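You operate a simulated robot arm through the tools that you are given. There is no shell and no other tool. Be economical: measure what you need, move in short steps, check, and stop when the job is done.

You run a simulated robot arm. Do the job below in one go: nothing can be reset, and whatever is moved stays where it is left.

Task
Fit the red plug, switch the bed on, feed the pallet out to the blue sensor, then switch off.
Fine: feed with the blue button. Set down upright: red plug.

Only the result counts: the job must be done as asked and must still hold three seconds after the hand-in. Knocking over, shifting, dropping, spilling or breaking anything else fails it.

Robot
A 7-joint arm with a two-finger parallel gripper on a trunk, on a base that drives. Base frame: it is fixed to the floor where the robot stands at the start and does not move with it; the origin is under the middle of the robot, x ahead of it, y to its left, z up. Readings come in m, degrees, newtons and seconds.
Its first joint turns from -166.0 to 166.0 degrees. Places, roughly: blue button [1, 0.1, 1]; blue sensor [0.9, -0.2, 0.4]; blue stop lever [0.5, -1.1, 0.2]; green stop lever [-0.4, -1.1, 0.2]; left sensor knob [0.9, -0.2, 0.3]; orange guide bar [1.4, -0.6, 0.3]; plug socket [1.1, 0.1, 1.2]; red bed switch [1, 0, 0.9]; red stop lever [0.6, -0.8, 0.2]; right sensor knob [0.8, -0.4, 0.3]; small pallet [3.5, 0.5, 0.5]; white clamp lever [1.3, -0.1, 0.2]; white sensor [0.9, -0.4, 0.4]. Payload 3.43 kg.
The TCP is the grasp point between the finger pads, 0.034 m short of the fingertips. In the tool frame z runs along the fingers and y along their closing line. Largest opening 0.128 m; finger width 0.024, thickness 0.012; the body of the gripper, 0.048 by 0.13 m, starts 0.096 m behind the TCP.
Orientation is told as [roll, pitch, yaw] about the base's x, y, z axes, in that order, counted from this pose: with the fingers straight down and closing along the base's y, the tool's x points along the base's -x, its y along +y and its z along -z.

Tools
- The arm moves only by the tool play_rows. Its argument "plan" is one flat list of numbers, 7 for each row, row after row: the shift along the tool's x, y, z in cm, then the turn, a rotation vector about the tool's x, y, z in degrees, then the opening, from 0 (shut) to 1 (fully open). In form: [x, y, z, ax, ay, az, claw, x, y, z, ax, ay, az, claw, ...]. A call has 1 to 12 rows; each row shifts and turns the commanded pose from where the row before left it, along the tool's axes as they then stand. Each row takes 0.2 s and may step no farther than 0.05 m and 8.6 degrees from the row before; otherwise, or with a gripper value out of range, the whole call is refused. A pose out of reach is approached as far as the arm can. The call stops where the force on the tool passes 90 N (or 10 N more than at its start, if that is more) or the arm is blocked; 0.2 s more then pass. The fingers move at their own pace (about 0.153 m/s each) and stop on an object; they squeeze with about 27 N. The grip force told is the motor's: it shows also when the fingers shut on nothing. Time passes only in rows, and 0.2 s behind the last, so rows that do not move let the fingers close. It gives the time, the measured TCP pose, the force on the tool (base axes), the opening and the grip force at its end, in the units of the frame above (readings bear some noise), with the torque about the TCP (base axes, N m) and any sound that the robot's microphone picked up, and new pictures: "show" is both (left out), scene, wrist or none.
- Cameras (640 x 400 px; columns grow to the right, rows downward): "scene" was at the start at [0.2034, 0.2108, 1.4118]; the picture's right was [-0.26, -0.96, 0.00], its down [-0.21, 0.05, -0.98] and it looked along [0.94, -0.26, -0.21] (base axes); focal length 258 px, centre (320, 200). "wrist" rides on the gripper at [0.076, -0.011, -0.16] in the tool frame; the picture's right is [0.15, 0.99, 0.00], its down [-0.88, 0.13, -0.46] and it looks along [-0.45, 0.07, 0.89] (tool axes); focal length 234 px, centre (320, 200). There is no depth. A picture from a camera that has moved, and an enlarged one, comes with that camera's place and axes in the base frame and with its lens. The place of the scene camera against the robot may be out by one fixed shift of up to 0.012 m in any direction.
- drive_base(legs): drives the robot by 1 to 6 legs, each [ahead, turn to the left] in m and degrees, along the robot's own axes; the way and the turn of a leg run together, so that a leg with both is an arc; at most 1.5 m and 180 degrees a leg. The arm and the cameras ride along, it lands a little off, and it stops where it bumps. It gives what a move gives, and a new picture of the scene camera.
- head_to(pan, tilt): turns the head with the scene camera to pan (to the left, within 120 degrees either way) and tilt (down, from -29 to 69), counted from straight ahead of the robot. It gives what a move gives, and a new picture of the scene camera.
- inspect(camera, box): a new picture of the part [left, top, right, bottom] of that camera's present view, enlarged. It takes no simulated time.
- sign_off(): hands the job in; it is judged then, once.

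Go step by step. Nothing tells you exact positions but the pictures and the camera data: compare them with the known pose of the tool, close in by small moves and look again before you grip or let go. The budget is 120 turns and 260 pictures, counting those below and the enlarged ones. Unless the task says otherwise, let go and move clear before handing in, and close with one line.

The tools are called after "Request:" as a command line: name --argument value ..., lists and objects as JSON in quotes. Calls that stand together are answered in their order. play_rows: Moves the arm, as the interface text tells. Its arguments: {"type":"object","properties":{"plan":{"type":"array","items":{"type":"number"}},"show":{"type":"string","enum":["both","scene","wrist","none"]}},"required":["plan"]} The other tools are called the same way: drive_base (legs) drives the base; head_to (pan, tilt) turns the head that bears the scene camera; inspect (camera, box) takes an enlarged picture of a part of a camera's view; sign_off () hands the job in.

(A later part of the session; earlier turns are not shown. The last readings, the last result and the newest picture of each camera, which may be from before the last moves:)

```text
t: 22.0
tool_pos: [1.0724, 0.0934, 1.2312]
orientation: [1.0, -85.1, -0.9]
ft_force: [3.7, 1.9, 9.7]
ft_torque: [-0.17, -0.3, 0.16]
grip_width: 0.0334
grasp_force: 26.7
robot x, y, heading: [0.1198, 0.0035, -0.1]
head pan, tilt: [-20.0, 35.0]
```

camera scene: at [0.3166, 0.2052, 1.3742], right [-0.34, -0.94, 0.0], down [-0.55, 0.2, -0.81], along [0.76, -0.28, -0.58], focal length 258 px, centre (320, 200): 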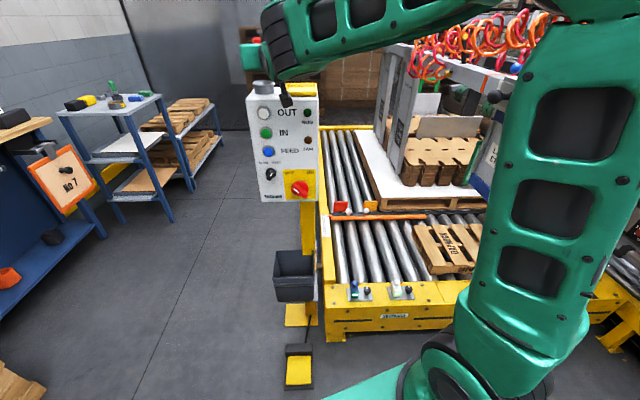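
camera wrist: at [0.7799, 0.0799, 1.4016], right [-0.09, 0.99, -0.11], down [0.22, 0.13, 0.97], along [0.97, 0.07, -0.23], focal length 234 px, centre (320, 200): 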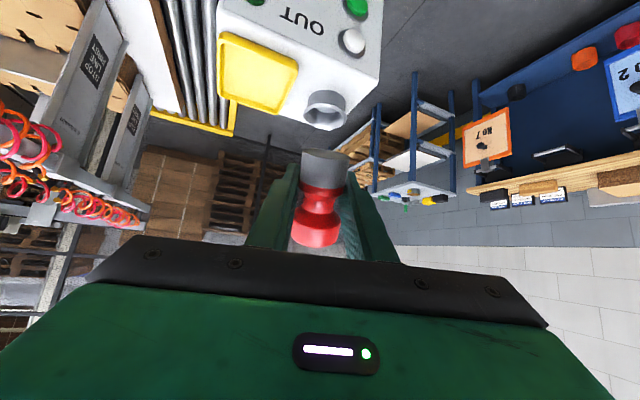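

Request:
play_rows --plan '[-0.02, 0, 0.2, 0, 0, 0, 0, 0.2, 0, 0.02, 0, 0, 0, 0, 0, 0, 0, 0, 0, 0, 0]' --show "none"

Request:
inspect --camera "wrist" --box '[220, 100, 420, 260]'

```text
t: 22.8
tool_pos: [1.0742, 0.0938, 1.23]
orientation: [1.0, -85.2, -1.1]
ft_force: [2.2, 0.1, 21.8]
ft_torque: [-0.32, -0.44, -0.07]
grip_width: 0.0333
grasp_force: 27.4
robot x, y, heading: [0.1227, 0.0019, -0.1]
head pan, tilt: [-20.0, 35.0]
```

```text
2.50 times, centred on (320, 180) of wrist
camera zoom: at [0.9075, 0.0829, 1.1677], right [-0.01, 0.99, -0.14], down [-0.38, 0.13, 0.92], along [0.92, 0.07, 0.38], focal length 585 px, centre (320, 250)
```

zoom: 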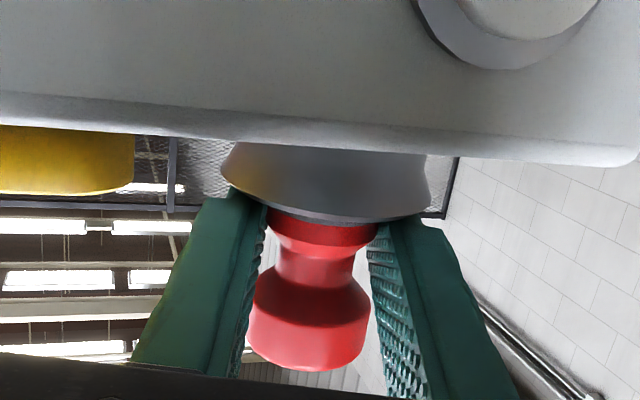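

Sideways force is gone and the fingertips now rest on the rim, so the pin is in the funnel. I ease up 1 mm, open, and back out to look.

Request:
play_rows --plan '[-0.15, 0, -0.01, 0, 0, 0, 0.1, 0, 0, 0, 0, 0, 0, 0.4, 0, 0, 0, 0, 0, 0, 0.5, 0.1, 0, -1.5, 0, 0, 0, 0.5, 0.3, 0, -3.5, 0, 0, 0, 0.5, 0.3, 0, -3.5, 0, 0, 0, 0.5, 0.3, 0, -3.5, 0, 0, 0, 0.5]'

Request:
inspect --camera "wrist" --box '[240, 60, 440, 260]'

```text
t: 24.4
tool_pos: [0.9572, 0.094, 1.2296]
orientation: [0.7, -84.9, -0.8]
ft_force: [0.2, 0.0, 0.0]
ft_torque: [0.0, -0.05, -0.01]
grip_width: 0.0639
grasp_force: 0.2
robot x, y, heading: [0.1251, -0.0006, -0.0]
head pan, tilt: [-20.0, 35.0]
camera scene: at [0.3171, 0.2053, 1.3741], right [-0.34, -0.94, 0.0], down [-0.55, 0.2, -0.81], along [0.76, -0.28, -0.58], focal length 258 px, centre (320, 200)
camera wrist: at [0.7893, 0.0834, 1.1672], right [-0.01, 0.99, -0.14], down [-0.38, 0.13, 0.92], along [0.93, 0.07, 0.37], focal length 234 px, centre (320, 200)
```

scene: 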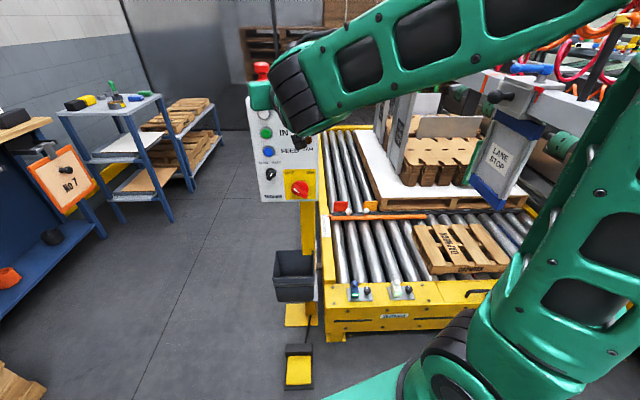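
wrist: 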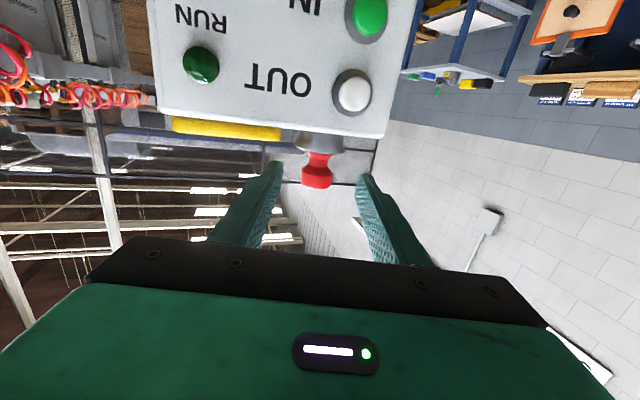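

```text
2.00 times, centred on (340, 160) of wrist
camera zoom: at [0.7893, 0.0834, 1.1672], right [-0.01, 0.99, -0.14], down [-0.38, 0.13, 0.92], along [0.93, 0.07, 0.37], focal length 468 px, centre (280, 280)
```

zoom: 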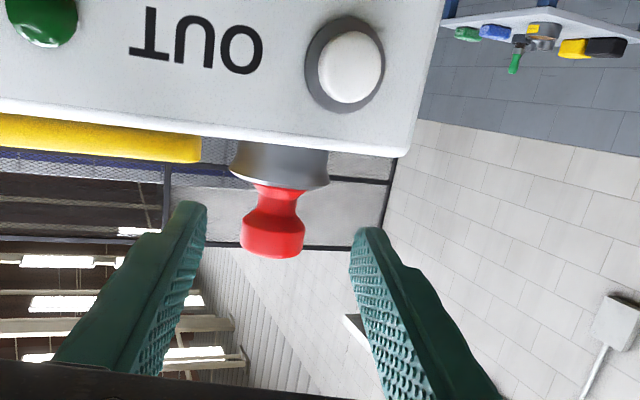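

The plug stands upright with its flange at the rim. I press gently on its top with closed fingers to make sure it is fully seated.

Request:
play_rows --plan '[-3.75, 0, -0.33, 0, 0, 0, 0, -3.75, 0, -0.33, 0, 0, 0, 0, -0.3, 0, 3.6, 0, 0, 0, 0, -0.3, 0, 3.6, 0, 0, 0, 0, -0.3, 0, 3.6, 0, 0, 0, 0, 2, 0, 0.17, 0, 0, 0, 0, 1, 0, 0.09, 0, 0, 0, 0, 0.5, 0, 0.04, 0, 0, 0, 0, 0.3, 0, 0.03, 0, 0, 0, 0]' --show "wrist"

```text
t: 26.4
tool_pos: [1.0621, 0.0937, 1.2776]
orientation: [3.7, -86.0, -3.5]
ft_force: [14.7, 2.2, 47.3]
ft_torque: [0.08, -1.73, 0.06]
grip_width: 0.0
grasp_force: 27.1
robot x, y, heading: [0.1221, 0.006, 0.3]
head pan, tilt: [-20.0, 35.0]
camera wrist: at [0.8965, 0.0829, 1.2114], right [-0.01, 0.99, -0.14], down [-0.39, 0.13, 0.91], along [0.92, 0.07, 0.39], focal length 234 px, centre (320, 200)
```

wrist: 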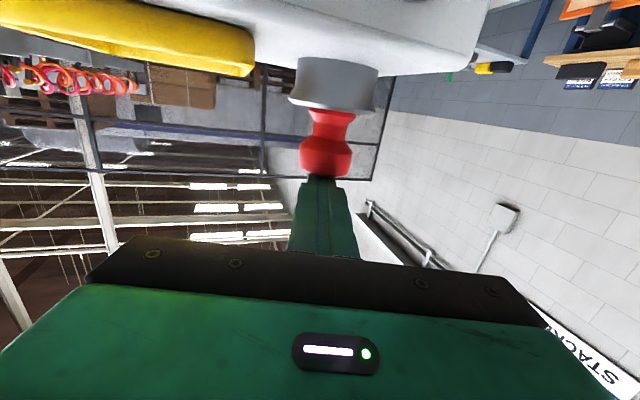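

47 N with no give, so it is seated. I lift away and retreat, then look at the plug from the head camera.

Request:
play_rows --plan '[-2, 0, -0.1, 0, 0, 0, 0, -2, 0, -0.2, 0, 0, 0, 0, 0.3, 0, -4, 0, 0, 0, 0, 0.3, 0, -4, 0, 0, 0, 0, 0.3, 0, -4, 0, 0, 0, 0, 0.3, -2, -4, 0, 0, 0, 0, 0.3, -2.5, -4, 0, 0, 0, 0, 0.3, -2.5, -4, 0, 0, 0, 0]' --show "both"

Request:
inspect --camera "wrist" --box '[200, 0, 440, 220]'

Request:
inspect --camera "scene" --box '[230, 50, 340, 210]'

```text
t: 28.2
tool_pos: [0.8237, 0.0243, 1.3087]
orientation: [0.3, -85.0, -0.3]
ft_force: [0.2, 0.6, -0.3]
ft_torque: [0.03, 0.01, -0.04]
grip_width: 0.0001
grasp_force: 27.2
robot x, y, heading: [0.1218, 0.0045, 0.1]
head pan, tilt: [-20.0, 35.0]
camera scene: at [0.3172, 0.2054, 1.3741], right [-0.34, -0.94, 0.0], down [-0.55, 0.2, -0.81], along [0.76, -0.28, -0.58], focal length 258 px, centre (320, 200)
camera wrist: at [0.6574, 0.0142, 1.2464], right [-0.01, 0.99, -0.15], down [-0.38, 0.13, 0.92], along [0.93, 0.07, 0.37], focal length 234 px, centre (320, 200)
```

scene: 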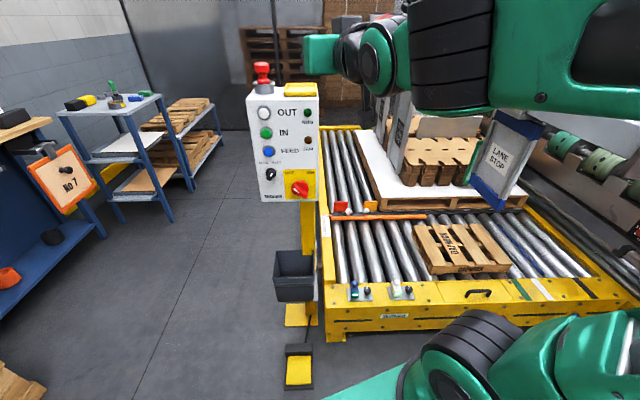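
wrist: 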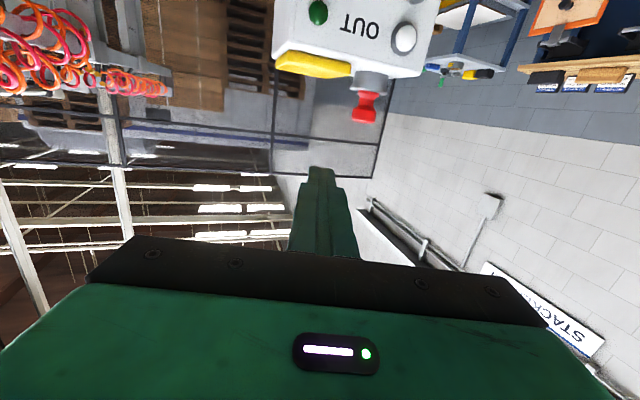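

```text
1.82 times, centred on (320, 110) of wrist
camera zoom: at [0.6574, 0.0142, 1.2464], right [-0.01, 0.99, -0.15], down [-0.38, 0.13, 0.92], along [0.93, 0.07, 0.37], focal length 426 px, centre (320, 364)
```

zoom: 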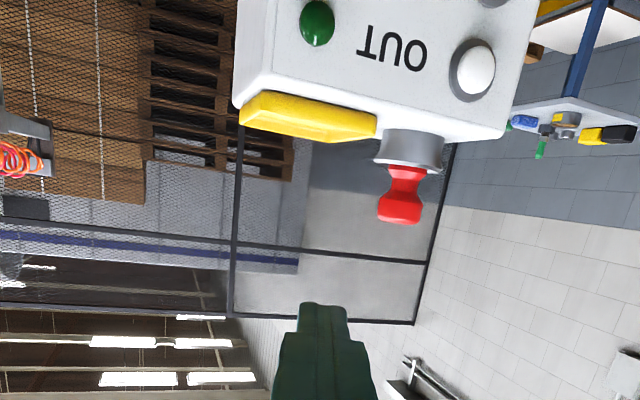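

```text
2.50 times, centred on (285, 130) of scene
camera zoom: at [0.3172, 0.2054, 1.3741], right [-0.34, -0.94, 0.0], down [-0.55, 0.2, -0.81], along [0.76, -0.28, -0.58], focal length 644 px, centre (408, 375)
```

zoom: 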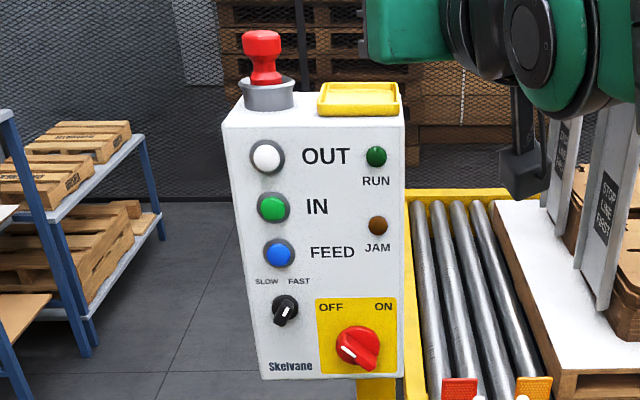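

The plug stands upright in the socket. Now the bed switch: I zoom in on it and the buttons to read its pose.

Request:
inspect --camera "scene" --box '[280, 165, 324, 205]'

Request:
play_rows --plan '[4.5, 0, 0.2, 0, 0, 0, 0, 4.5, -0.5, 0.2, 0, 0, 0, 0, 4.5, -0.5, 0.2, 0, 0, 0, 0, 4.5, -0.5, 0.2, 0, 0, 0, 0, 4.5, 0, 0.2, 0, 0, 0, 0.3, 4.5, 0, 0.2, 0, 0, 0, 0.5, 4.5, 0, 0.2, 0, 0, 0, 0.5, 4.5, 0, 0.2, 0, 0, 0, 0.5]' --show "wrist"

Request:
inspect --camera "wrist" --box '[220, 60, 420, 260]'

```text
10.00 times, centred on (302, 185) of scene
camera zoom: at [0.3172, 0.2054, 1.3741], right [-0.34, -0.94, 0.0], down [-0.55, 0.2, -0.81], along [0.76, -0.28, -0.58], focal length 2576 px, centre (500, 350)
```

zoom: 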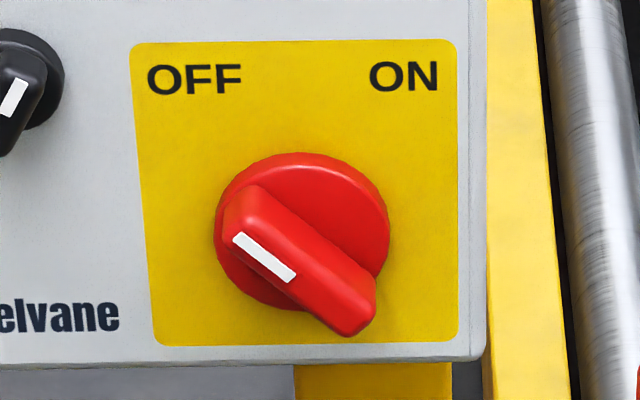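

```text
t: 30.0
tool_pos: [0.8627, 0.0476, 1.1329]
orientation: [18.3, -83.1, -18.3]
ft_force: [-0.7, 0.1, -0.9]
ft_torque: [-0.03, -0.02, -0.01]
grip_width: 0.0642
grasp_force: 0.1
out of reach, approached as far as the arm can: row 3, 4, 5, 6, 7, 8
robot x, y, heading: [0.1207, 0.0061, -0.2]
head pan, tilt: [-20.0, 35.0]
camera wrist: at [0.6947, 0.0402, 1.0746], right [-0.01, 0.99, -0.11], down [-0.35, 0.1, 0.93], along [0.94, 0.05, 0.35], focal length 234 px, centre (320, 200)
```

wrist: 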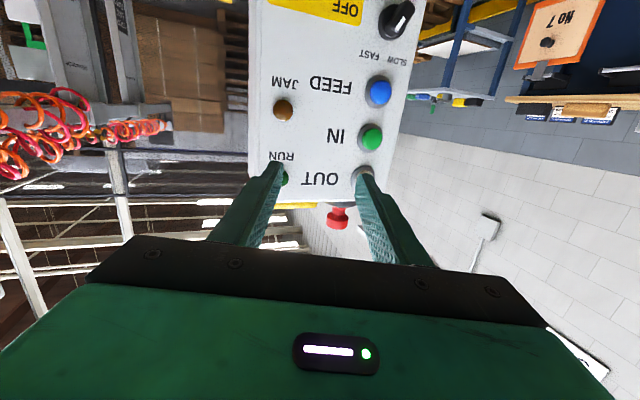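

```text
2.00 times, centred on (320, 160) of wrist
camera zoom: at [0.6947, 0.0402, 1.0746], right [-0.01, 0.99, -0.11], down [-0.35, 0.1, 0.93], along [0.94, 0.05, 0.35], focal length 468 px, centre (320, 280)
```

zoom: 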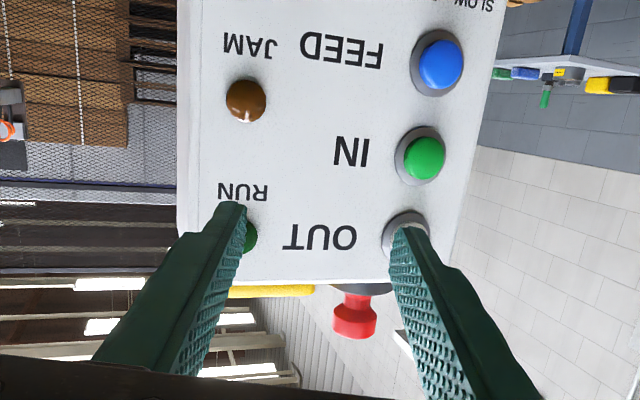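

The plug is in; the switch fin points up-left (OFF), so ON is a quarter turn clockwise. The arm is too folded here to go lower, so I back the base off 15 cm and check the pose.

Request:
drive_base --legs '[[-0.15, 0]]'

Request:
play_rows --plan '[0, 0, 0, 0, 0, 0, 0.5]' --show "wrist"

```text
t: 31.4
tool_pos: [0.712, 0.0483, 1.1341]
orientation: [17.4, -83.2, -17.6]
ft_force: [0.8, -0.2, -0.8]
ft_torque: [-0.03, -0.02, 0.03]
grip_width: 0.0638
grasp_force: 0.0
robot x, y, heading: [-0.0308, 0.0029, -0.1]
head pan, tilt: [-20.0, 35.0]
camera scene: at [0.1522, 0.2876, 1.3731], right [0.6, -0.8, -0.01], down [-0.48, -0.35, -0.8], along [0.64, 0.48, -0.59], focal length 258 px, centre (320, 200)
```

scene: 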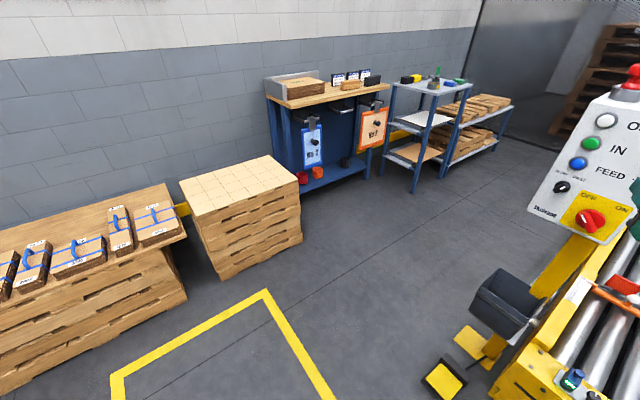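

```text
t: 31.8
tool_pos: [0.7003, 0.0441, 1.1365]
orientation: [26.7, -82.5, -26.8]
ft_force: [1.1, -0.3, 0.5]
ft_torque: [-0.03, -0.01, 0.0]
grip_width: 0.0639
grasp_force: 0.1
robot x, y, heading: [-0.0337, 0.0016, -0.2]
head pan, tilt: [-20.0, 35.0]
camera wrist: at [0.5321, 0.0382, 1.0782], right [-0.01, 1.0, -0.09], down [-0.35, 0.08, 0.93], along [0.94, 0.04, 0.35], focal length 234 px, centre (320, 200)
```

wrist: 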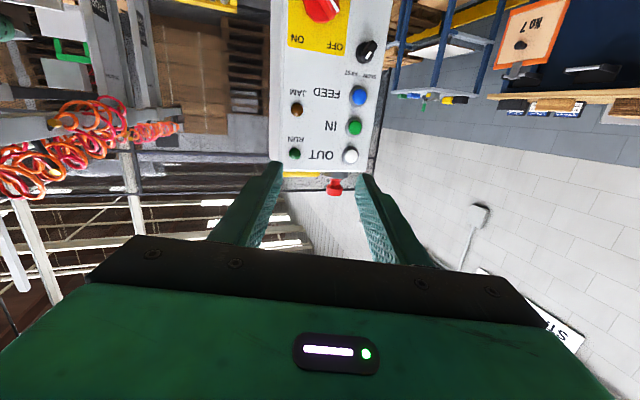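

The reading shows the arm still straining toward the folded pose. I move ahead into open reach and re-check.

Request:
play_rows --plan '[-0.3, 0, 4, 0, 0, 0, 0.5, -0.3, 0, 4, 0, 0, 0, 0.5, -0.3, 0, 4, 0, 0, 0, 0.5]' --show "both"

```text
t: 32.6
tool_pos: [0.822, 0.0443, 1.1355]
orientation: [21.3, -83.7, -21.9]
ft_force: [1.3, -4.8, 0.1]
ft_torque: [0.06, -0.02, 0.48]
grip_width: 0.064
grasp_force: 0.0
robot x, y, heading: [-0.0319, 0.0075, -0.4]
head pan, tilt: [-20.0, 35.0]
camera scene: at [0.1658, 0.203, 1.3744], right [-0.34, -0.94, 0.0], down [-0.55, 0.2, -0.81], along [0.76, -0.28, -0.59], focal length 258 px, centre (320, 200)
camera wrist: at [0.6543, 0.0373, 1.0745], right [-0.01, 0.99, -0.1], down [-0.36, 0.1, 0.93], along [0.93, 0.04, 0.36], focal length 234 px, centre (320, 200)
```

scene: 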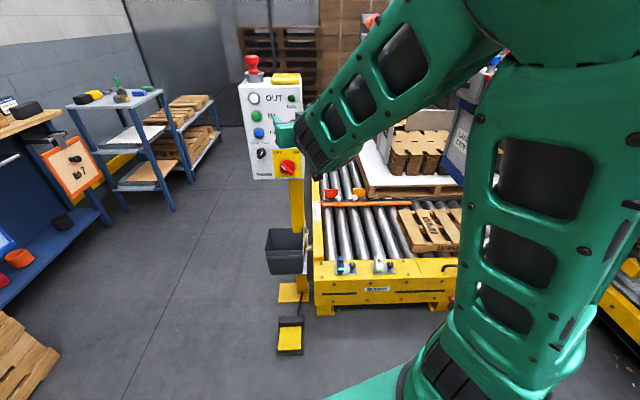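
wrist: 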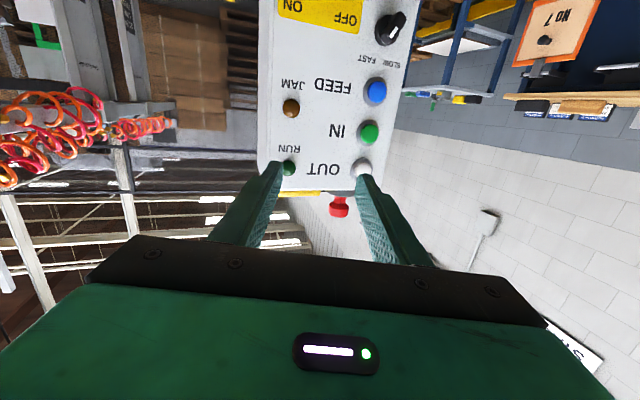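

Back in good reach. I place the switch centre near [1.0, 0.03, 0.905], the blue button near [0.988, 0.107, 1.05]. I go down in front of the switch and turn the gripper 45° so that it closes across the fin.

Request:
play_rows --plan '[3.78, -0.39, 0.9, 0, -0.5, 0, 0.5, 3.78, -0.39, 0.9, 0, -0.5, 0, 0.5, 3.78, -0.39, 0.9, 0, -0.5, 0, 0.5, 3.78, -0.39, 0.9, 0, -0.5, 0, 0.5, 3.78, -0.39, 0.9, 0, -0.5, 0, 0.5, 3.78, -0.39, 0.9, 0, -0.5, 0, 0.5, 0, 0, 0, 0, 0, -7.9, 0.5, 0, 0, 0, 0, 0, -7.9, 0.5, 0, 0, 0, 0, 0, -7.9, 0.5, 0, 0, 0, 0, 0, -7.9, 0.5, 0, 0, 0, 0, 0, -7.9, 0.5, 0, 0, 0, 0, 0, -7.9, 0.5]'

Request:
inspect --camera "wrist" --box '[200, 40, 440, 260]'

```text
t: 35.2
tool_pos: [0.8536, 0.0317, 0.908]
orientation: [-86.1, -44.4, 87.0]
ft_force: [-0.1, 0.4, 0.4]
ft_torque: [0.02, -0.01, 0.01]
grip_width: 0.0639
grasp_force: 0.0
robot x, y, heading: [-0.0335, 0.0058, -0.2]
head pan, tilt: [-20.0, 35.0]
camera scene: at [0.1646, 0.2052, 1.3742], right [-0.34, -0.94, 0.0], down [-0.55, 0.2, -0.81], along [0.76, -0.28, -0.58], focal length 258 px, centre (320, 200)
camera wrist: at [0.6903, -0.0293, 0.8709], right [-0.04, 0.59, -0.81], down [-0.43, 0.72, 0.55], along [0.9, 0.36, 0.22], focal length 234 px, centre (320, 200)
```

scene: 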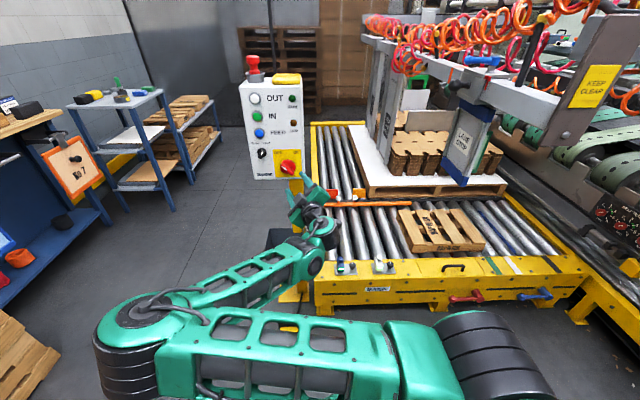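
wrist: 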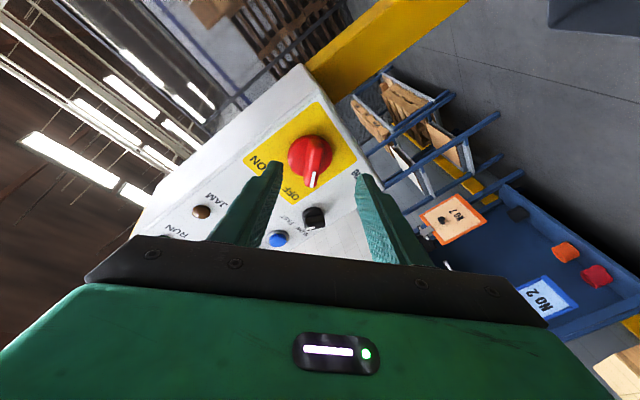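

```text
1.82 times, centred on (320, 150) of wrist
camera zoom: at [0.6903, -0.0293, 0.8709], right [-0.04, 0.59, -0.81], down [-0.43, 0.72, 0.55], along [0.9, 0.36, 0.22], focal length 426 px, centre (320, 291)
```

zoom: 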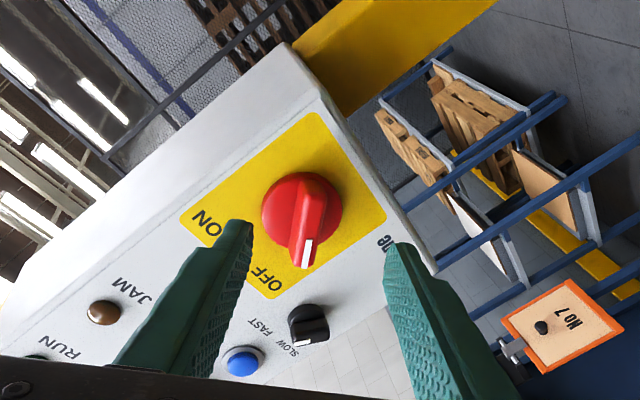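

The fin lies across the closing line as wanted, the switch centre at about y 0.033, z 0.915. I move 5 cm ahead with a small correction and look again.

Request:
play_rows --plan '[-0.3, -0.15, 2.5, 0, 0, 0, 0.45, -0.3, -0.15, 2.5, 0, 0, 0, 0.45]' --show "none"

Request:
inspect --camera "wrist" --box '[220, 60, 420, 260]'

Request:
inspect --camera "scene" --box '[240, 120, 340, 220]'

```text
t: 35.8
tool_pos: [0.9033, 0.0321, 0.9115]
orientation: [-86.1, -44.6, 87.0]
ft_force: [-0.1, -0.3, -0.8]
ft_torque: [-0.01, 0.01, 0.0]
grip_width: 0.058
grasp_force: 0.1
robot x, y, heading: [-0.0293, 0.0034, -0.2]
head pan, tilt: [-20.0, 35.0]
```

```text
2.00 times, centred on (320, 160) of wrist
camera zoom: at [0.7405, -0.0271, 0.8734], right [-0.04, 0.59, -0.81], down [-0.43, 0.72, 0.55], along [0.9, 0.36, 0.23], focal length 468 px, centre (320, 280)
```

zoom: 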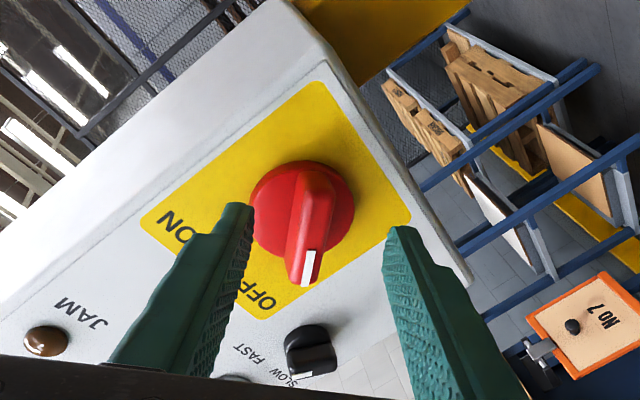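

```text
4.00 times, centred on (290, 170) of scene
camera zoom: at [0.1645, 0.2052, 1.3742], right [-0.34, -0.94, 0.0], down [-0.55, 0.2, -0.81], along [0.76, -0.28, -0.58], focal length 1030 px, centre (440, 320)
```

zoom: 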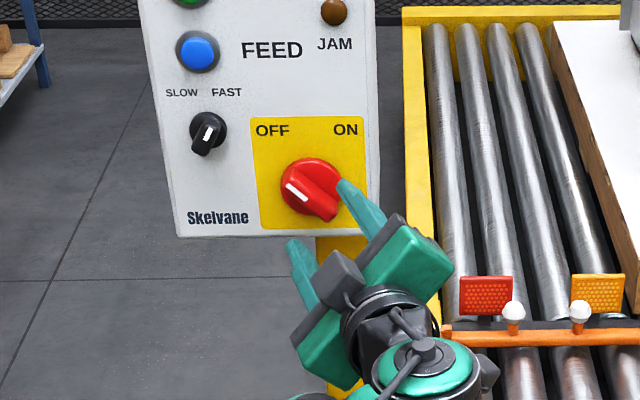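

The switch axis is at y≈0.034, z≈0.920 and the fin front about x 0.95. I correct by a centimetre and advance so that the fingertips straddle the fin.

Request:
play_rows --plan '[-0.85, -0.57, 0, 0, 0, 0, 0.45, 0, 0, 1.9, 0, 0, 0, 0.45, 0, 0, 1.9, 0, 0, 0, 0.45]' --show "none"

Request:
inspect --camera "wrist" --box '[220, 60, 420, 260]'

Request:
inspect --camera "scene" --box '[260, 140, 320, 200]'

```text
t: 36.6
tool_pos: [0.9391, 0.033, 0.9225]
orientation: [-86.1, -44.5, 86.8]
ft_force: [-58.8, 7.2, 3.3]
ft_torque: [-0.18, -1.2, -1.84]
grip_width: 0.0551
grasp_force: 0.0
robot x, y, heading: [-0.0312, 0.0061, -0.3]
head pan, tilt: [-20.0, 35.0]
```

```text
2.00 times, centred on (320, 160) of wrist
camera zoom: at [0.7756, -0.0263, 0.8841], right [-0.03, 0.59, -0.81], down [-0.42, 0.72, 0.55], along [0.9, 0.36, 0.23], focal length 468 px, centre (320, 280)
```

zoom: 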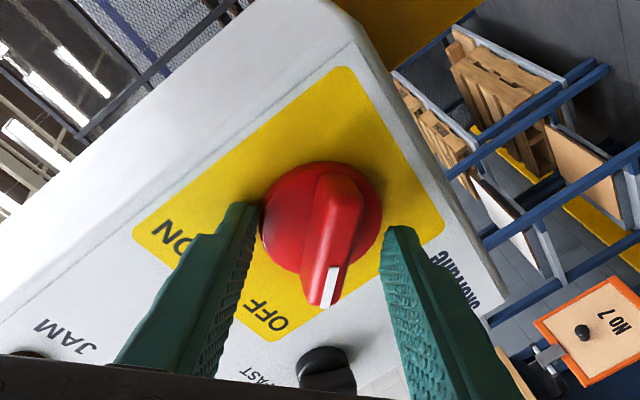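

```text
6.67 times, centred on (290, 170) of scene
camera zoom: at [0.1618, 0.2054, 1.3745], right [-0.34, -0.94, 0.0], down [-0.55, 0.2, -0.81], along [0.76, -0.28, -0.58], focal length 1717 px, centre (520, 400)
```

zoom: 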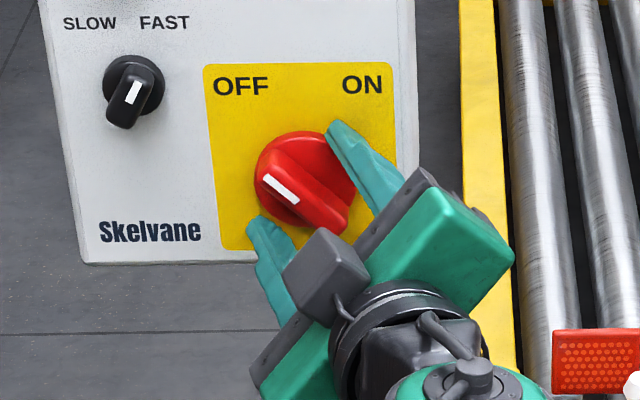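

The fingertips touched the switch's disc (59 N). I back off 8 mm, which still straddles the fin, centre slightly, and close.

Request:
play_rows --plan '[0, 0.2, -0.9, 0, 0, 0, 0.4, 0, 0, 0, 0, 0, 0, 0.2, 0, 0, 0, 0, 0, 0, 0.1, 0, 0, 0, 0, 0, 0, 0]' --show "none"

Request:
inspect --camera "wrist" --box '[220, 60, 420, 260]'

Request:
inspect --camera "scene" --box '[260, 140, 320, 200]'

```text
t: 37.6
tool_pos: [0.9329, 0.0379, 0.9191]
orientation: [-86.0, -44.7, 86.9]
ft_force: [-28.4, -5.4, 0.0]
ft_torque: [-0.15, -0.5, -1.12]
grip_width: 0.0201
grasp_force: 45.5
robot x, y, heading: [-0.0314, 0.003, -0.0]
head pan, tilt: [-20.0, 35.0]
```

```text
2.00 times, centred on (320, 160) of wrist
camera zoom: at [0.7697, -0.0238, 0.8809], right [-0.04, 0.59, -0.81], down [-0.43, 0.72, 0.55], along [0.9, 0.36, 0.23], focal length 468 px, centre (320, 280)
```

zoom: 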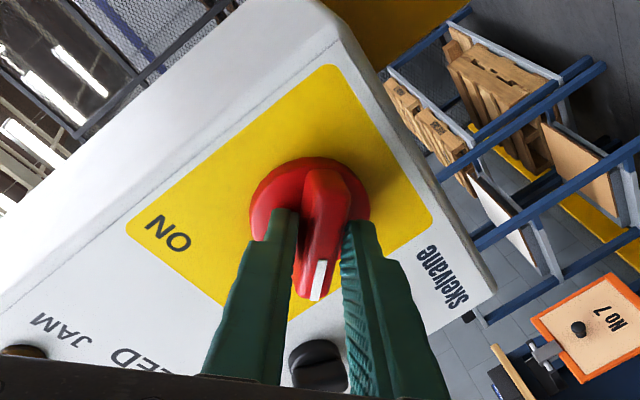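

```text
6.67 times, centred on (290, 170) of scene
camera zoom: at [0.1635, 0.205, 1.3743], right [-0.34, -0.94, 0.0], down [-0.55, 0.2, -0.81], along [0.76, -0.28, -0.58], focal length 1717 px, centre (520, 400)
```

zoom: 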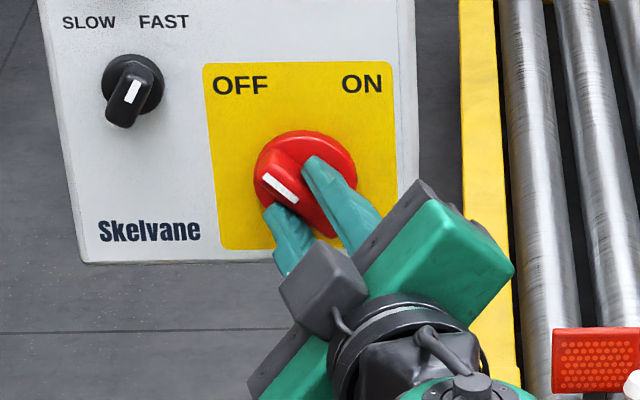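

The fin is gripped (20 mm). I ease off the disc slightly and turn clockwise, half way first.

Request:
play_rows --plan '[0, 0, -0.4, 0, 0, 0, 0, 0, 0, 0, 0, 0, 8, 0, 0, 0, 0, 0, 0, 8, 0, 0, 0, 0, 0, 0, 8, 0, 0, 0, 0, 0, 0, 8, 0, 0, 0, 0, 0, 0, 8, 0]' --show "none"

Request:
inspect --camera "scene" --box '[260, 120, 340, 200]'

```text
t: 39.0
tool_pos: [0.9283, 0.0381, 0.9207]
orientation: [-61.6, -84.1, 61.4]
ft_force: [-20.2, 0.0, -1.6]
ft_torque: [-0.47, -1.39, -0.32]
grip_width: 0.0191
grasp_force: 44.9
robot x, y, heading: [-0.0309, 0.009, -0.1]
head pan, tilt: [-20.0, 35.0]
```

```text
5.00 times, centred on (300, 160) of scene
camera zoom: at [0.1638, 0.2052, 1.3743], right [-0.34, -0.94, 0.0], down [-0.55, 0.2, -0.81], along [0.76, -0.28, -0.58], focal length 1288 px, centre (420, 400)
```

zoom: 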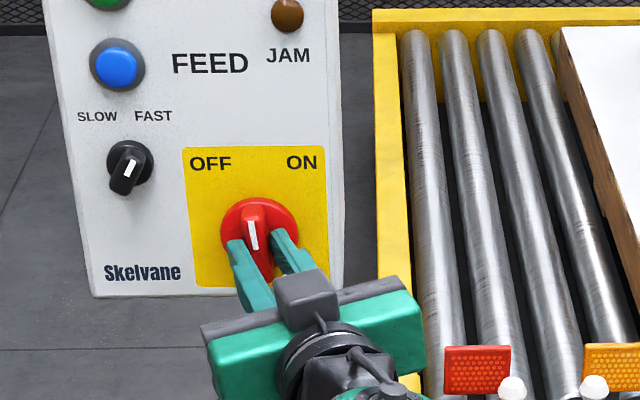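

It turns with me; the pointer is now upright. I continue the other half toward ON.

Request:
play_rows --plan '[0, 0, 0, 0, 0, 8, 0, 0, 0, 0, 0, 0, 8, 0, 0, 0, 0, 0, 0, 8, 0, 0, 0, 0, 0, 0, 8, 0, 0, 0, 0, 0, 0, 8, 0, 0, 0, 0, 0, 0, 7, 0, 0, 0, 0, 0, 0, 0, 0]' --show "none"

Request:
inspect --camera "scene" --box '[240, 70, 340, 200]'

```text
t: 40.6
tool_pos: [0.9286, 0.0365, 0.9207]
orientation: [85.8, -48.0, -87.1]
ft_force: [-21.7, 3.1, -2.6]
ft_torque: [0.14, 0.46, -0.55]
grip_width: 0.0182
grasp_force: 45.4
robot x, y, heading: [-0.0303, 0.0047, -0.0]
head pan, tilt: [-20.0, 35.0]
```

```text
3.08 times, centred on (290, 135) of scene
camera zoom: at [0.1639, 0.2053, 1.3742], right [-0.34, -0.94, 0.0], down [-0.55, 0.2, -0.81], along [0.76, -0.28, -0.58], focal length 793 px, centre (412, 400)
```

zoom: 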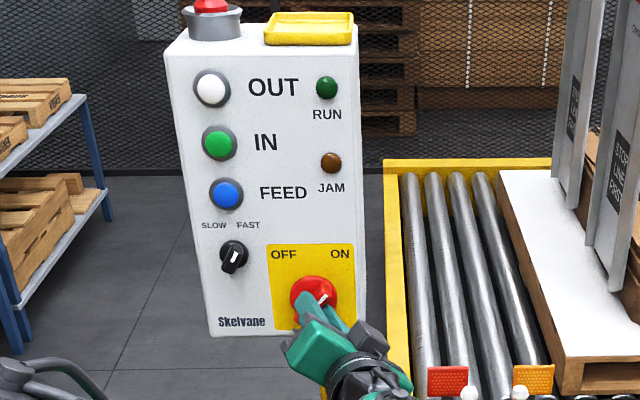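

The pointer is near ON. I turn a few degrees more to feel for the stop, then release and back away.

Request:
play_rows --plan '[0, 0, 0, 0, 0, 4, 0, 0, 0, 0, 0, 0, 0, 0]' --show "none"

Request:
play_rows --plan '[0, 0, 0, 0, 0, 0, 0.3, 0, 0, 0, 0, 0, 0, 0.45, 0, 0, -3, 0, 0, 0, 0.45, 0, 0, -4, 0, 0, 0, 0.45, 0, 0, -4, 0, 0, 0, 0.3]'

Request:
inspect --camera "scene" --box '[240, 70, 340, 200]'

```text
t: 41.2
tool_pos: [0.9284, 0.0375, 0.9201]
orientation: [86.1, -44.2, -87.6]
ft_force: [-24.5, 0.3, -0.4]
ft_torque: [-0.18, 0.34, -0.74]
grip_width: 0.0179
grasp_force: 44.4
robot x, y, heading: [-0.0306, 0.005, -0.0]
head pan, tilt: [-20.0, 35.0]
```

```text
t: 42.4
tool_pos: [0.8175, 0.0379, 0.9239]
orientation: [86.1, -44.3, -87.4]
ft_force: [0.0, 0.5, -0.4]
ft_torque: [-0.01, 0.01, 0.03]
grip_width: 0.0384
grasp_force: 0.1
robot x, y, heading: [-0.0303, 0.0082, 0.1]
head pan, tilt: [-20.0, 35.0]
camera scene: at [0.1649, 0.2051, 1.3742], right [-0.34, -0.94, 0.0], down [-0.55, 0.2, -0.81], along [0.76, -0.28, -0.58], focal length 258 px, centre (320, 200)
camera wrist: at [0.6544, 0.086, 0.8709], right [0.03, 0.8, 0.6], down [-0.42, -0.54, 0.73], along [0.91, -0.28, 0.32], focal length 234 px, centre (320, 200)
```

scene: 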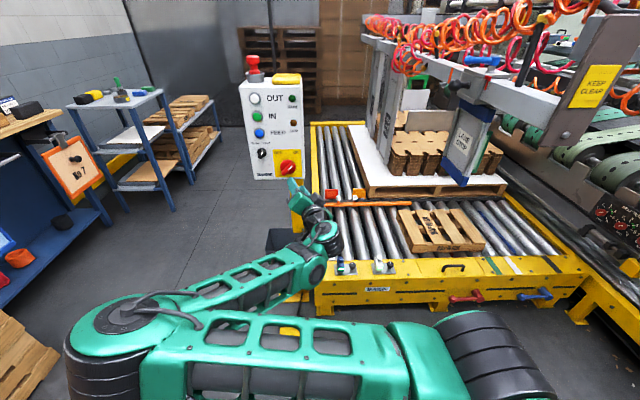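
wrist: 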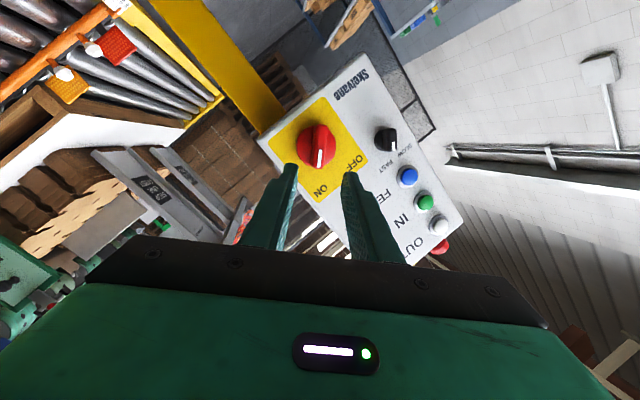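

```text
3.08 times, centred on (290, 135) of scene
camera zoom: at [0.1649, 0.2051, 1.3742], right [-0.34, -0.94, 0.0], down [-0.55, 0.2, -0.81], along [0.76, -0.28, -0.58], focal length 793 px, centre (412, 400)
```

zoom: 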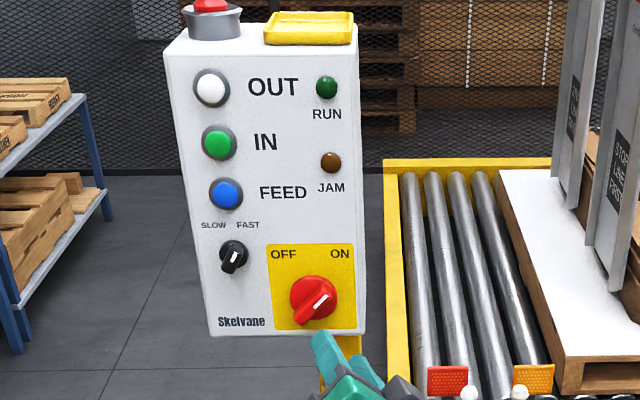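

The switch now reads ON (the same slant tells me the black knob is at FAST). I close the fingers and move in front of the blue button.

Request:
play_rows --plan '[-1, 3.45, 0, 0, 0, 0, 0, -1, 3.45, 0, 0, 0, 0, 0, -1, 3.45, 0, 0, 0, 0, 0, -1, 3.45, 0, 0, 0, 0, 0, 0, 0, 3, 0, 0, 0, 0, 0, 0, 3, 0, 0, 0, 0]'

Request:
inspect --camera "wrist" --box '[220, 60, 420, 260]'

Request:
inspect --camera "scene" --box '[240, 70, 340, 200]'

```text
t: 43.8
tool_pos: [0.886, 0.1049, 1.0499]
orientation: [86.1, -44.3, -87.4]
ft_force: [0.0, 0.4, 0.4]
ft_torque: [0.01, 0.03, -0.02]
grip_width: 0.0
grasp_force: 26.6
robot x, y, heading: [-0.0333, -0.0004, -0.1]
head pan, tilt: [-20.0, 35.0]
camera scene: at [0.1642, 0.2052, 1.3742], right [-0.34, -0.94, 0.0], down [-0.55, 0.2, -0.81], along [0.76, -0.28, -0.58], focal length 258 px, centre (320, 200)
camera wrist: at [0.7227, 0.1522, 0.9951], right [0.03, 0.8, 0.6], down [-0.42, -0.54, 0.73], along [0.91, -0.28, 0.32], focal length 234 px, centre (320, 200)
```

scene: 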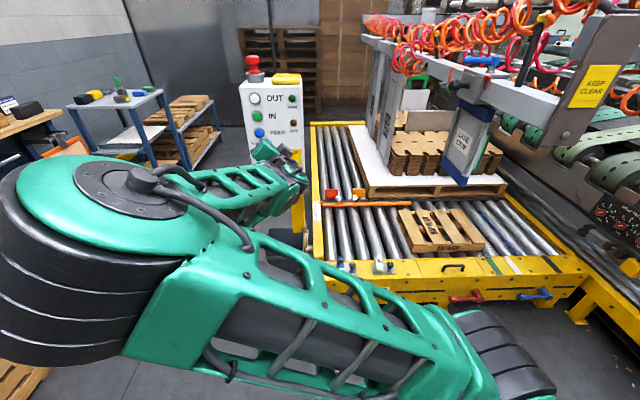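
wrist: 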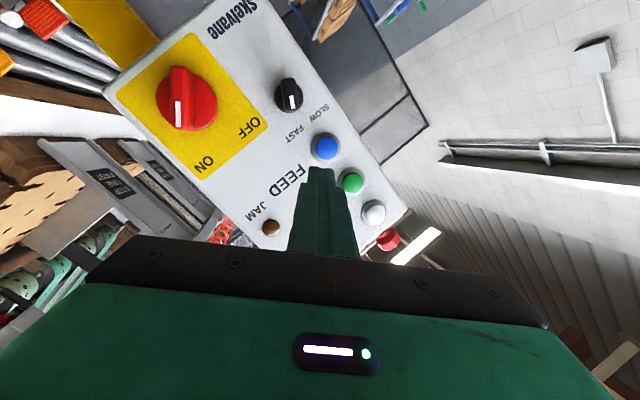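

```text
2.00 times, centred on (320, 160) of wrist
camera zoom: at [0.7227, 0.1522, 0.9951], right [0.03, 0.8, 0.6], down [-0.42, -0.54, 0.73], along [0.91, -0.28, 0.32], focal length 468 px, centre (320, 280)
```

zoom: 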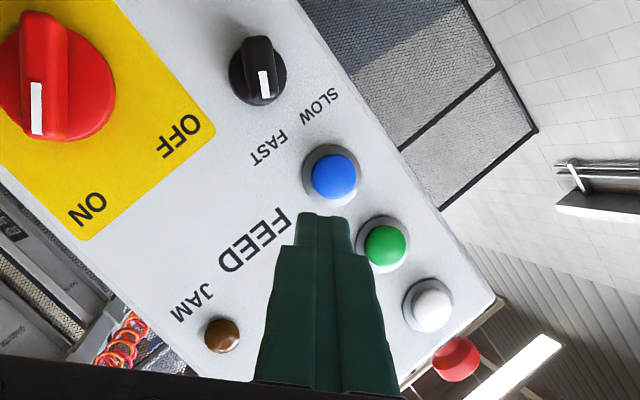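

```text
3.08 times, centred on (290, 135) of scene
camera zoom: at [0.1642, 0.2052, 1.3742], right [-0.34, -0.94, 0.0], down [-0.55, 0.2, -0.81], along [0.76, -0.28, -0.58], focal length 793 px, centre (412, 400)
```

zoom: 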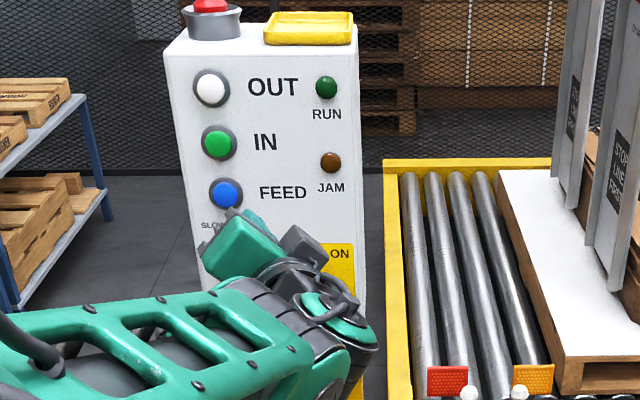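

The blue button appears at about y 0.112, z 1.044. I adjust, come closer and check before pressing.

Request:
play_rows --plan '[0.5, 0.2, 0, 0, 0, 0, 0, 0, 0, 2, 0, 0, 0, 0, 0, 0, 2, 0, 0, 0, 0]' --show "none"

Request:
inspect --camera "wrist" --box '[250, 90, 390, 230]'

Request:
inspect --camera "scene" --box '[235, 100, 315, 180]'

```text
t: 44.6
tool_pos: [0.9253, 0.1088, 1.0457]
orientation: [86.0, -44.3, -87.5]
ft_force: [-0.2, 0.1, 0.5]
ft_torque: [0.02, -0.01, -0.01]
grip_width: 0.0
grasp_force: 26.9
robot x, y, heading: [-0.0308, -0.0006, -0.1]
head pan, tilt: [-20.0, 35.0]
```

```text
2.86 times, centred on (320, 160) of wrist
camera zoom: at [0.7632, 0.1564, 0.9913], right [0.03, 0.8, 0.6], down [-0.42, -0.54, 0.73], along [0.91, -0.28, 0.32], focal length 669 px, centre (320, 314)
```

zoom: 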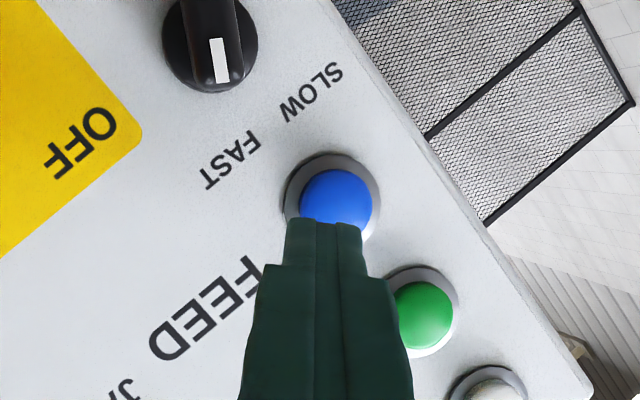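

```text
5.00 times, centred on (275, 140) of scene
camera zoom: at [0.1644, 0.2052, 1.3742], right [-0.34, -0.94, 0.0], down [-0.55, 0.2, -0.81], along [0.76, -0.28, -0.58], focal length 1288 px, centre (545, 500)
```

zoom: 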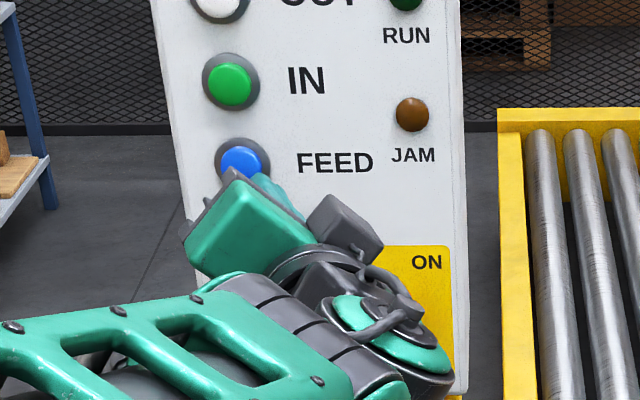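

Comparing both views, the button sits at about x 1.0, y 0.117, z 1.043. I shift 8 mm left and close in.

Request:
play_rows --plan '[0.5, 0.64, 0, 0, 0, 0, 0, 0, 0, 1.5, 0, 0, 0, 0]' --show "none"

Request:
inspect --camera "wrist" --box '[250, 90, 390, 230]'

Request:
inspect --camera "scene" --box '[235, 100, 315, 180]'

```text
t: 45.2
tool_pos: [0.9417, 0.1183, 1.0439]
orientation: [86.1, -44.3, -87.5]
ft_force: [0.4, 0.0, -0.5]
ft_torque: [-0.01, 0.04, 0.03]
grip_width: 0.0001
grasp_force: 26.7
robot x, y, heading: [-0.0331, 0.0051, -0.2]
head pan, tilt: [-20.0, 35.0]
```

```text
2.86 times, centred on (320, 160) of wrist
camera zoom: at [0.7777, 0.1652, 0.9902], right [0.03, 0.8, 0.6], down [-0.42, -0.54, 0.73], along [0.91, -0.28, 0.32], focal length 669 px, centre (320, 314)
```

zoom: 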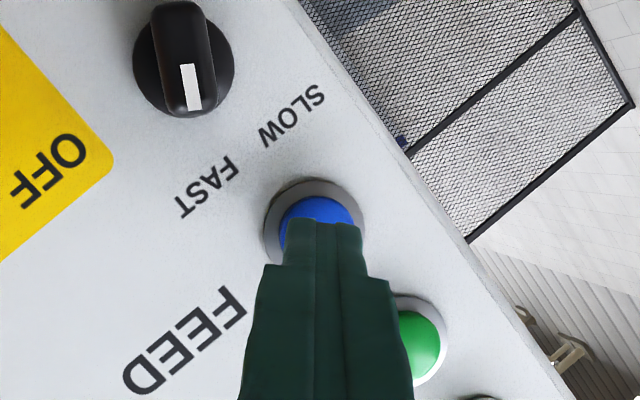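

```text
5.00 times, centred on (275, 140) of scene
camera zoom: at [0.1645, 0.2052, 1.3742], right [-0.34, -0.94, 0.0], down [-0.55, 0.2, -0.81], along [0.76, -0.28, -0.58], focal length 1288 px, centre (545, 500)
```

zoom: 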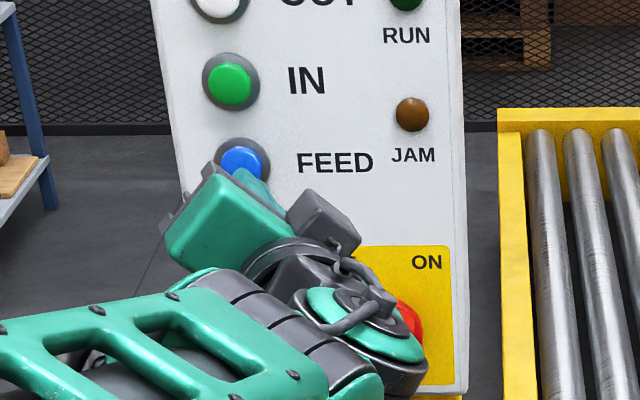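

Well aligned now. I take a reference of the bed, then press forward in small steps while watching force, sound and the pallet.

Request:
inspect --camera "scene" --box '[310, 180, 530, 310]'

Request:
play_rows --plan '[0, 0, 0.7, 0, 0, 0, 0, 0, 0, 0.5, 0, 0, 0, 0, 0, 0, 0.4, 0, 0, 0, 0]' --show "none"

Request:
inspect --camera "scene" --box '[235, 60, 535, 310]'

```text
2.91 times, centred on (420, 245) of scene
camera zoom: at [0.1645, 0.2052, 1.3742], right [-0.34, -0.94, 0.0], down [-0.55, 0.2, -0.81], along [0.76, -0.28, -0.58], focal length 749 px, centre (29, 69)
```

zoom: 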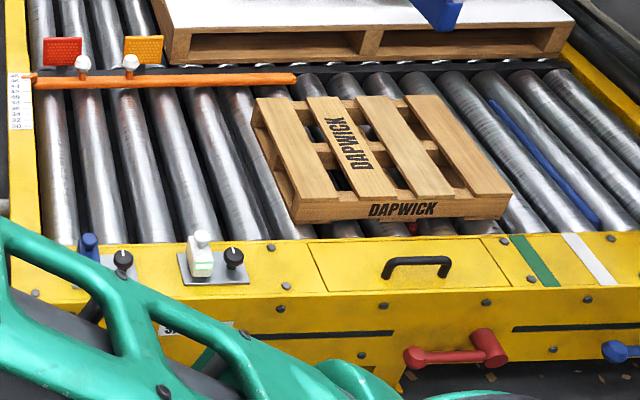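

```text
t: 46.0
tool_pos: [0.9576, 0.1183, 1.0434]
orientation: [86.1, -44.3, -87.5]
ft_force: [-0.3, -0.3, -1.3]
ft_torque: [-0.02, -0.01, 0.0]
grip_width: 0.0002
grasp_force: 27.1
robot x, y, heading: [-0.0326, 0.0007, -0.1]
head pan, tilt: [-20.0, 35.0]
```

```text
1.60 times, centred on (385, 185) of scene
camera zoom: at [0.1646, 0.2052, 1.3742], right [-0.34, -0.94, 0.0], down [-0.55, 0.2, -0.81], along [0.76, -0.28, -0.58], focal length 412 px, centre (216, 224)
```

zoom: 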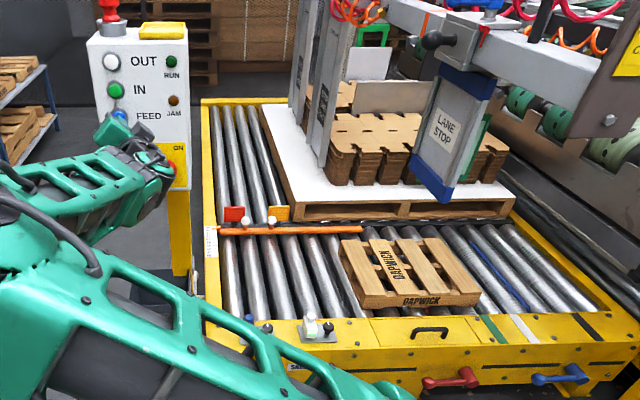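

No contact yet (tip at x≈0.992). I go on in 4 mm steps.

Request:
play_rows --plan '[0, 0, 0.4, 0, 0, 0, 0, 0, 0, 0.4, 0, 0, 0, 0]' --show "none"

Request:
inspect --camera "wrist" --box '[250, 90, 390, 230]'

```text
t: 46.6
tool_pos: [0.9646, 0.1164, 1.0433]
orientation: [86.1, -44.3, -87.5]
ft_force: [-1.9, -1.2, 0.5]
ft_torque: [-0.01, -0.02, -0.02]
grip_width: 0.0
grasp_force: 27.0
robot x, y, heading: [-0.0269, 0.0061, -0.2]
head pan, tilt: [-20.0, 35.0]
```

```text
2.86 times, centred on (320, 160) of wrist
camera zoom: at [0.8015, 0.1649, 0.9894], right [0.03, 0.8, 0.6], down [-0.42, -0.54, 0.73], along [0.91, -0.28, 0.32], focal length 669 px, centre (320, 314)
```

zoom: 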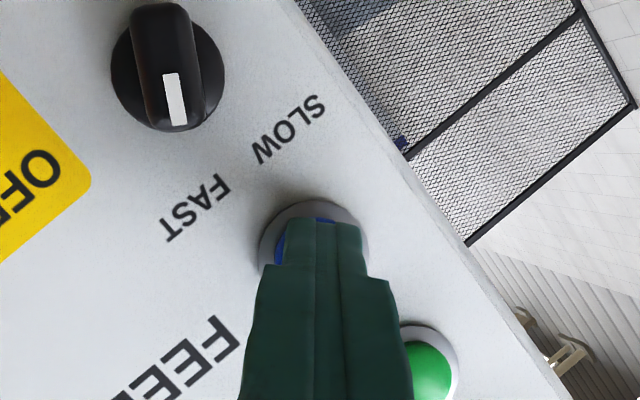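

Touching the button now. One more press of 3 mm and a look at the result.

Request:
play_rows --plan '[0, 0, 0.3, 0, 0, 0, 0]' --show "none"

Request:
inspect --camera "scene" --box '[235, 60, 535, 310]'

```text
t: 47.0
tool_pos: [0.9674, 0.117, 1.0439]
orientation: [86.2, -44.3, -87.5]
ft_force: [-4.1, -1.7, 1.1]
ft_torque: [-0.02, -0.02, -0.12]
grip_width: 0.0
grasp_force: 27.0
robot x, y, heading: [-0.0278, 0.0038, -0.4]
head pan, tilt: [-20.0, 35.0]
heard: click
```

```text
1.60 times, centred on (385, 185) of scene
camera zoom: at [0.1644, 0.2051, 1.3742], right [-0.34, -0.94, 0.0], down [-0.55, 0.2, -0.81], along [0.76, -0.28, -0.58], focal length 412 px, centre (216, 224)
```

zoom: 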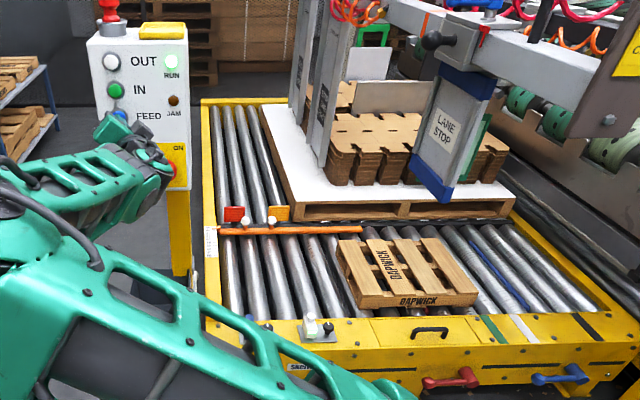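

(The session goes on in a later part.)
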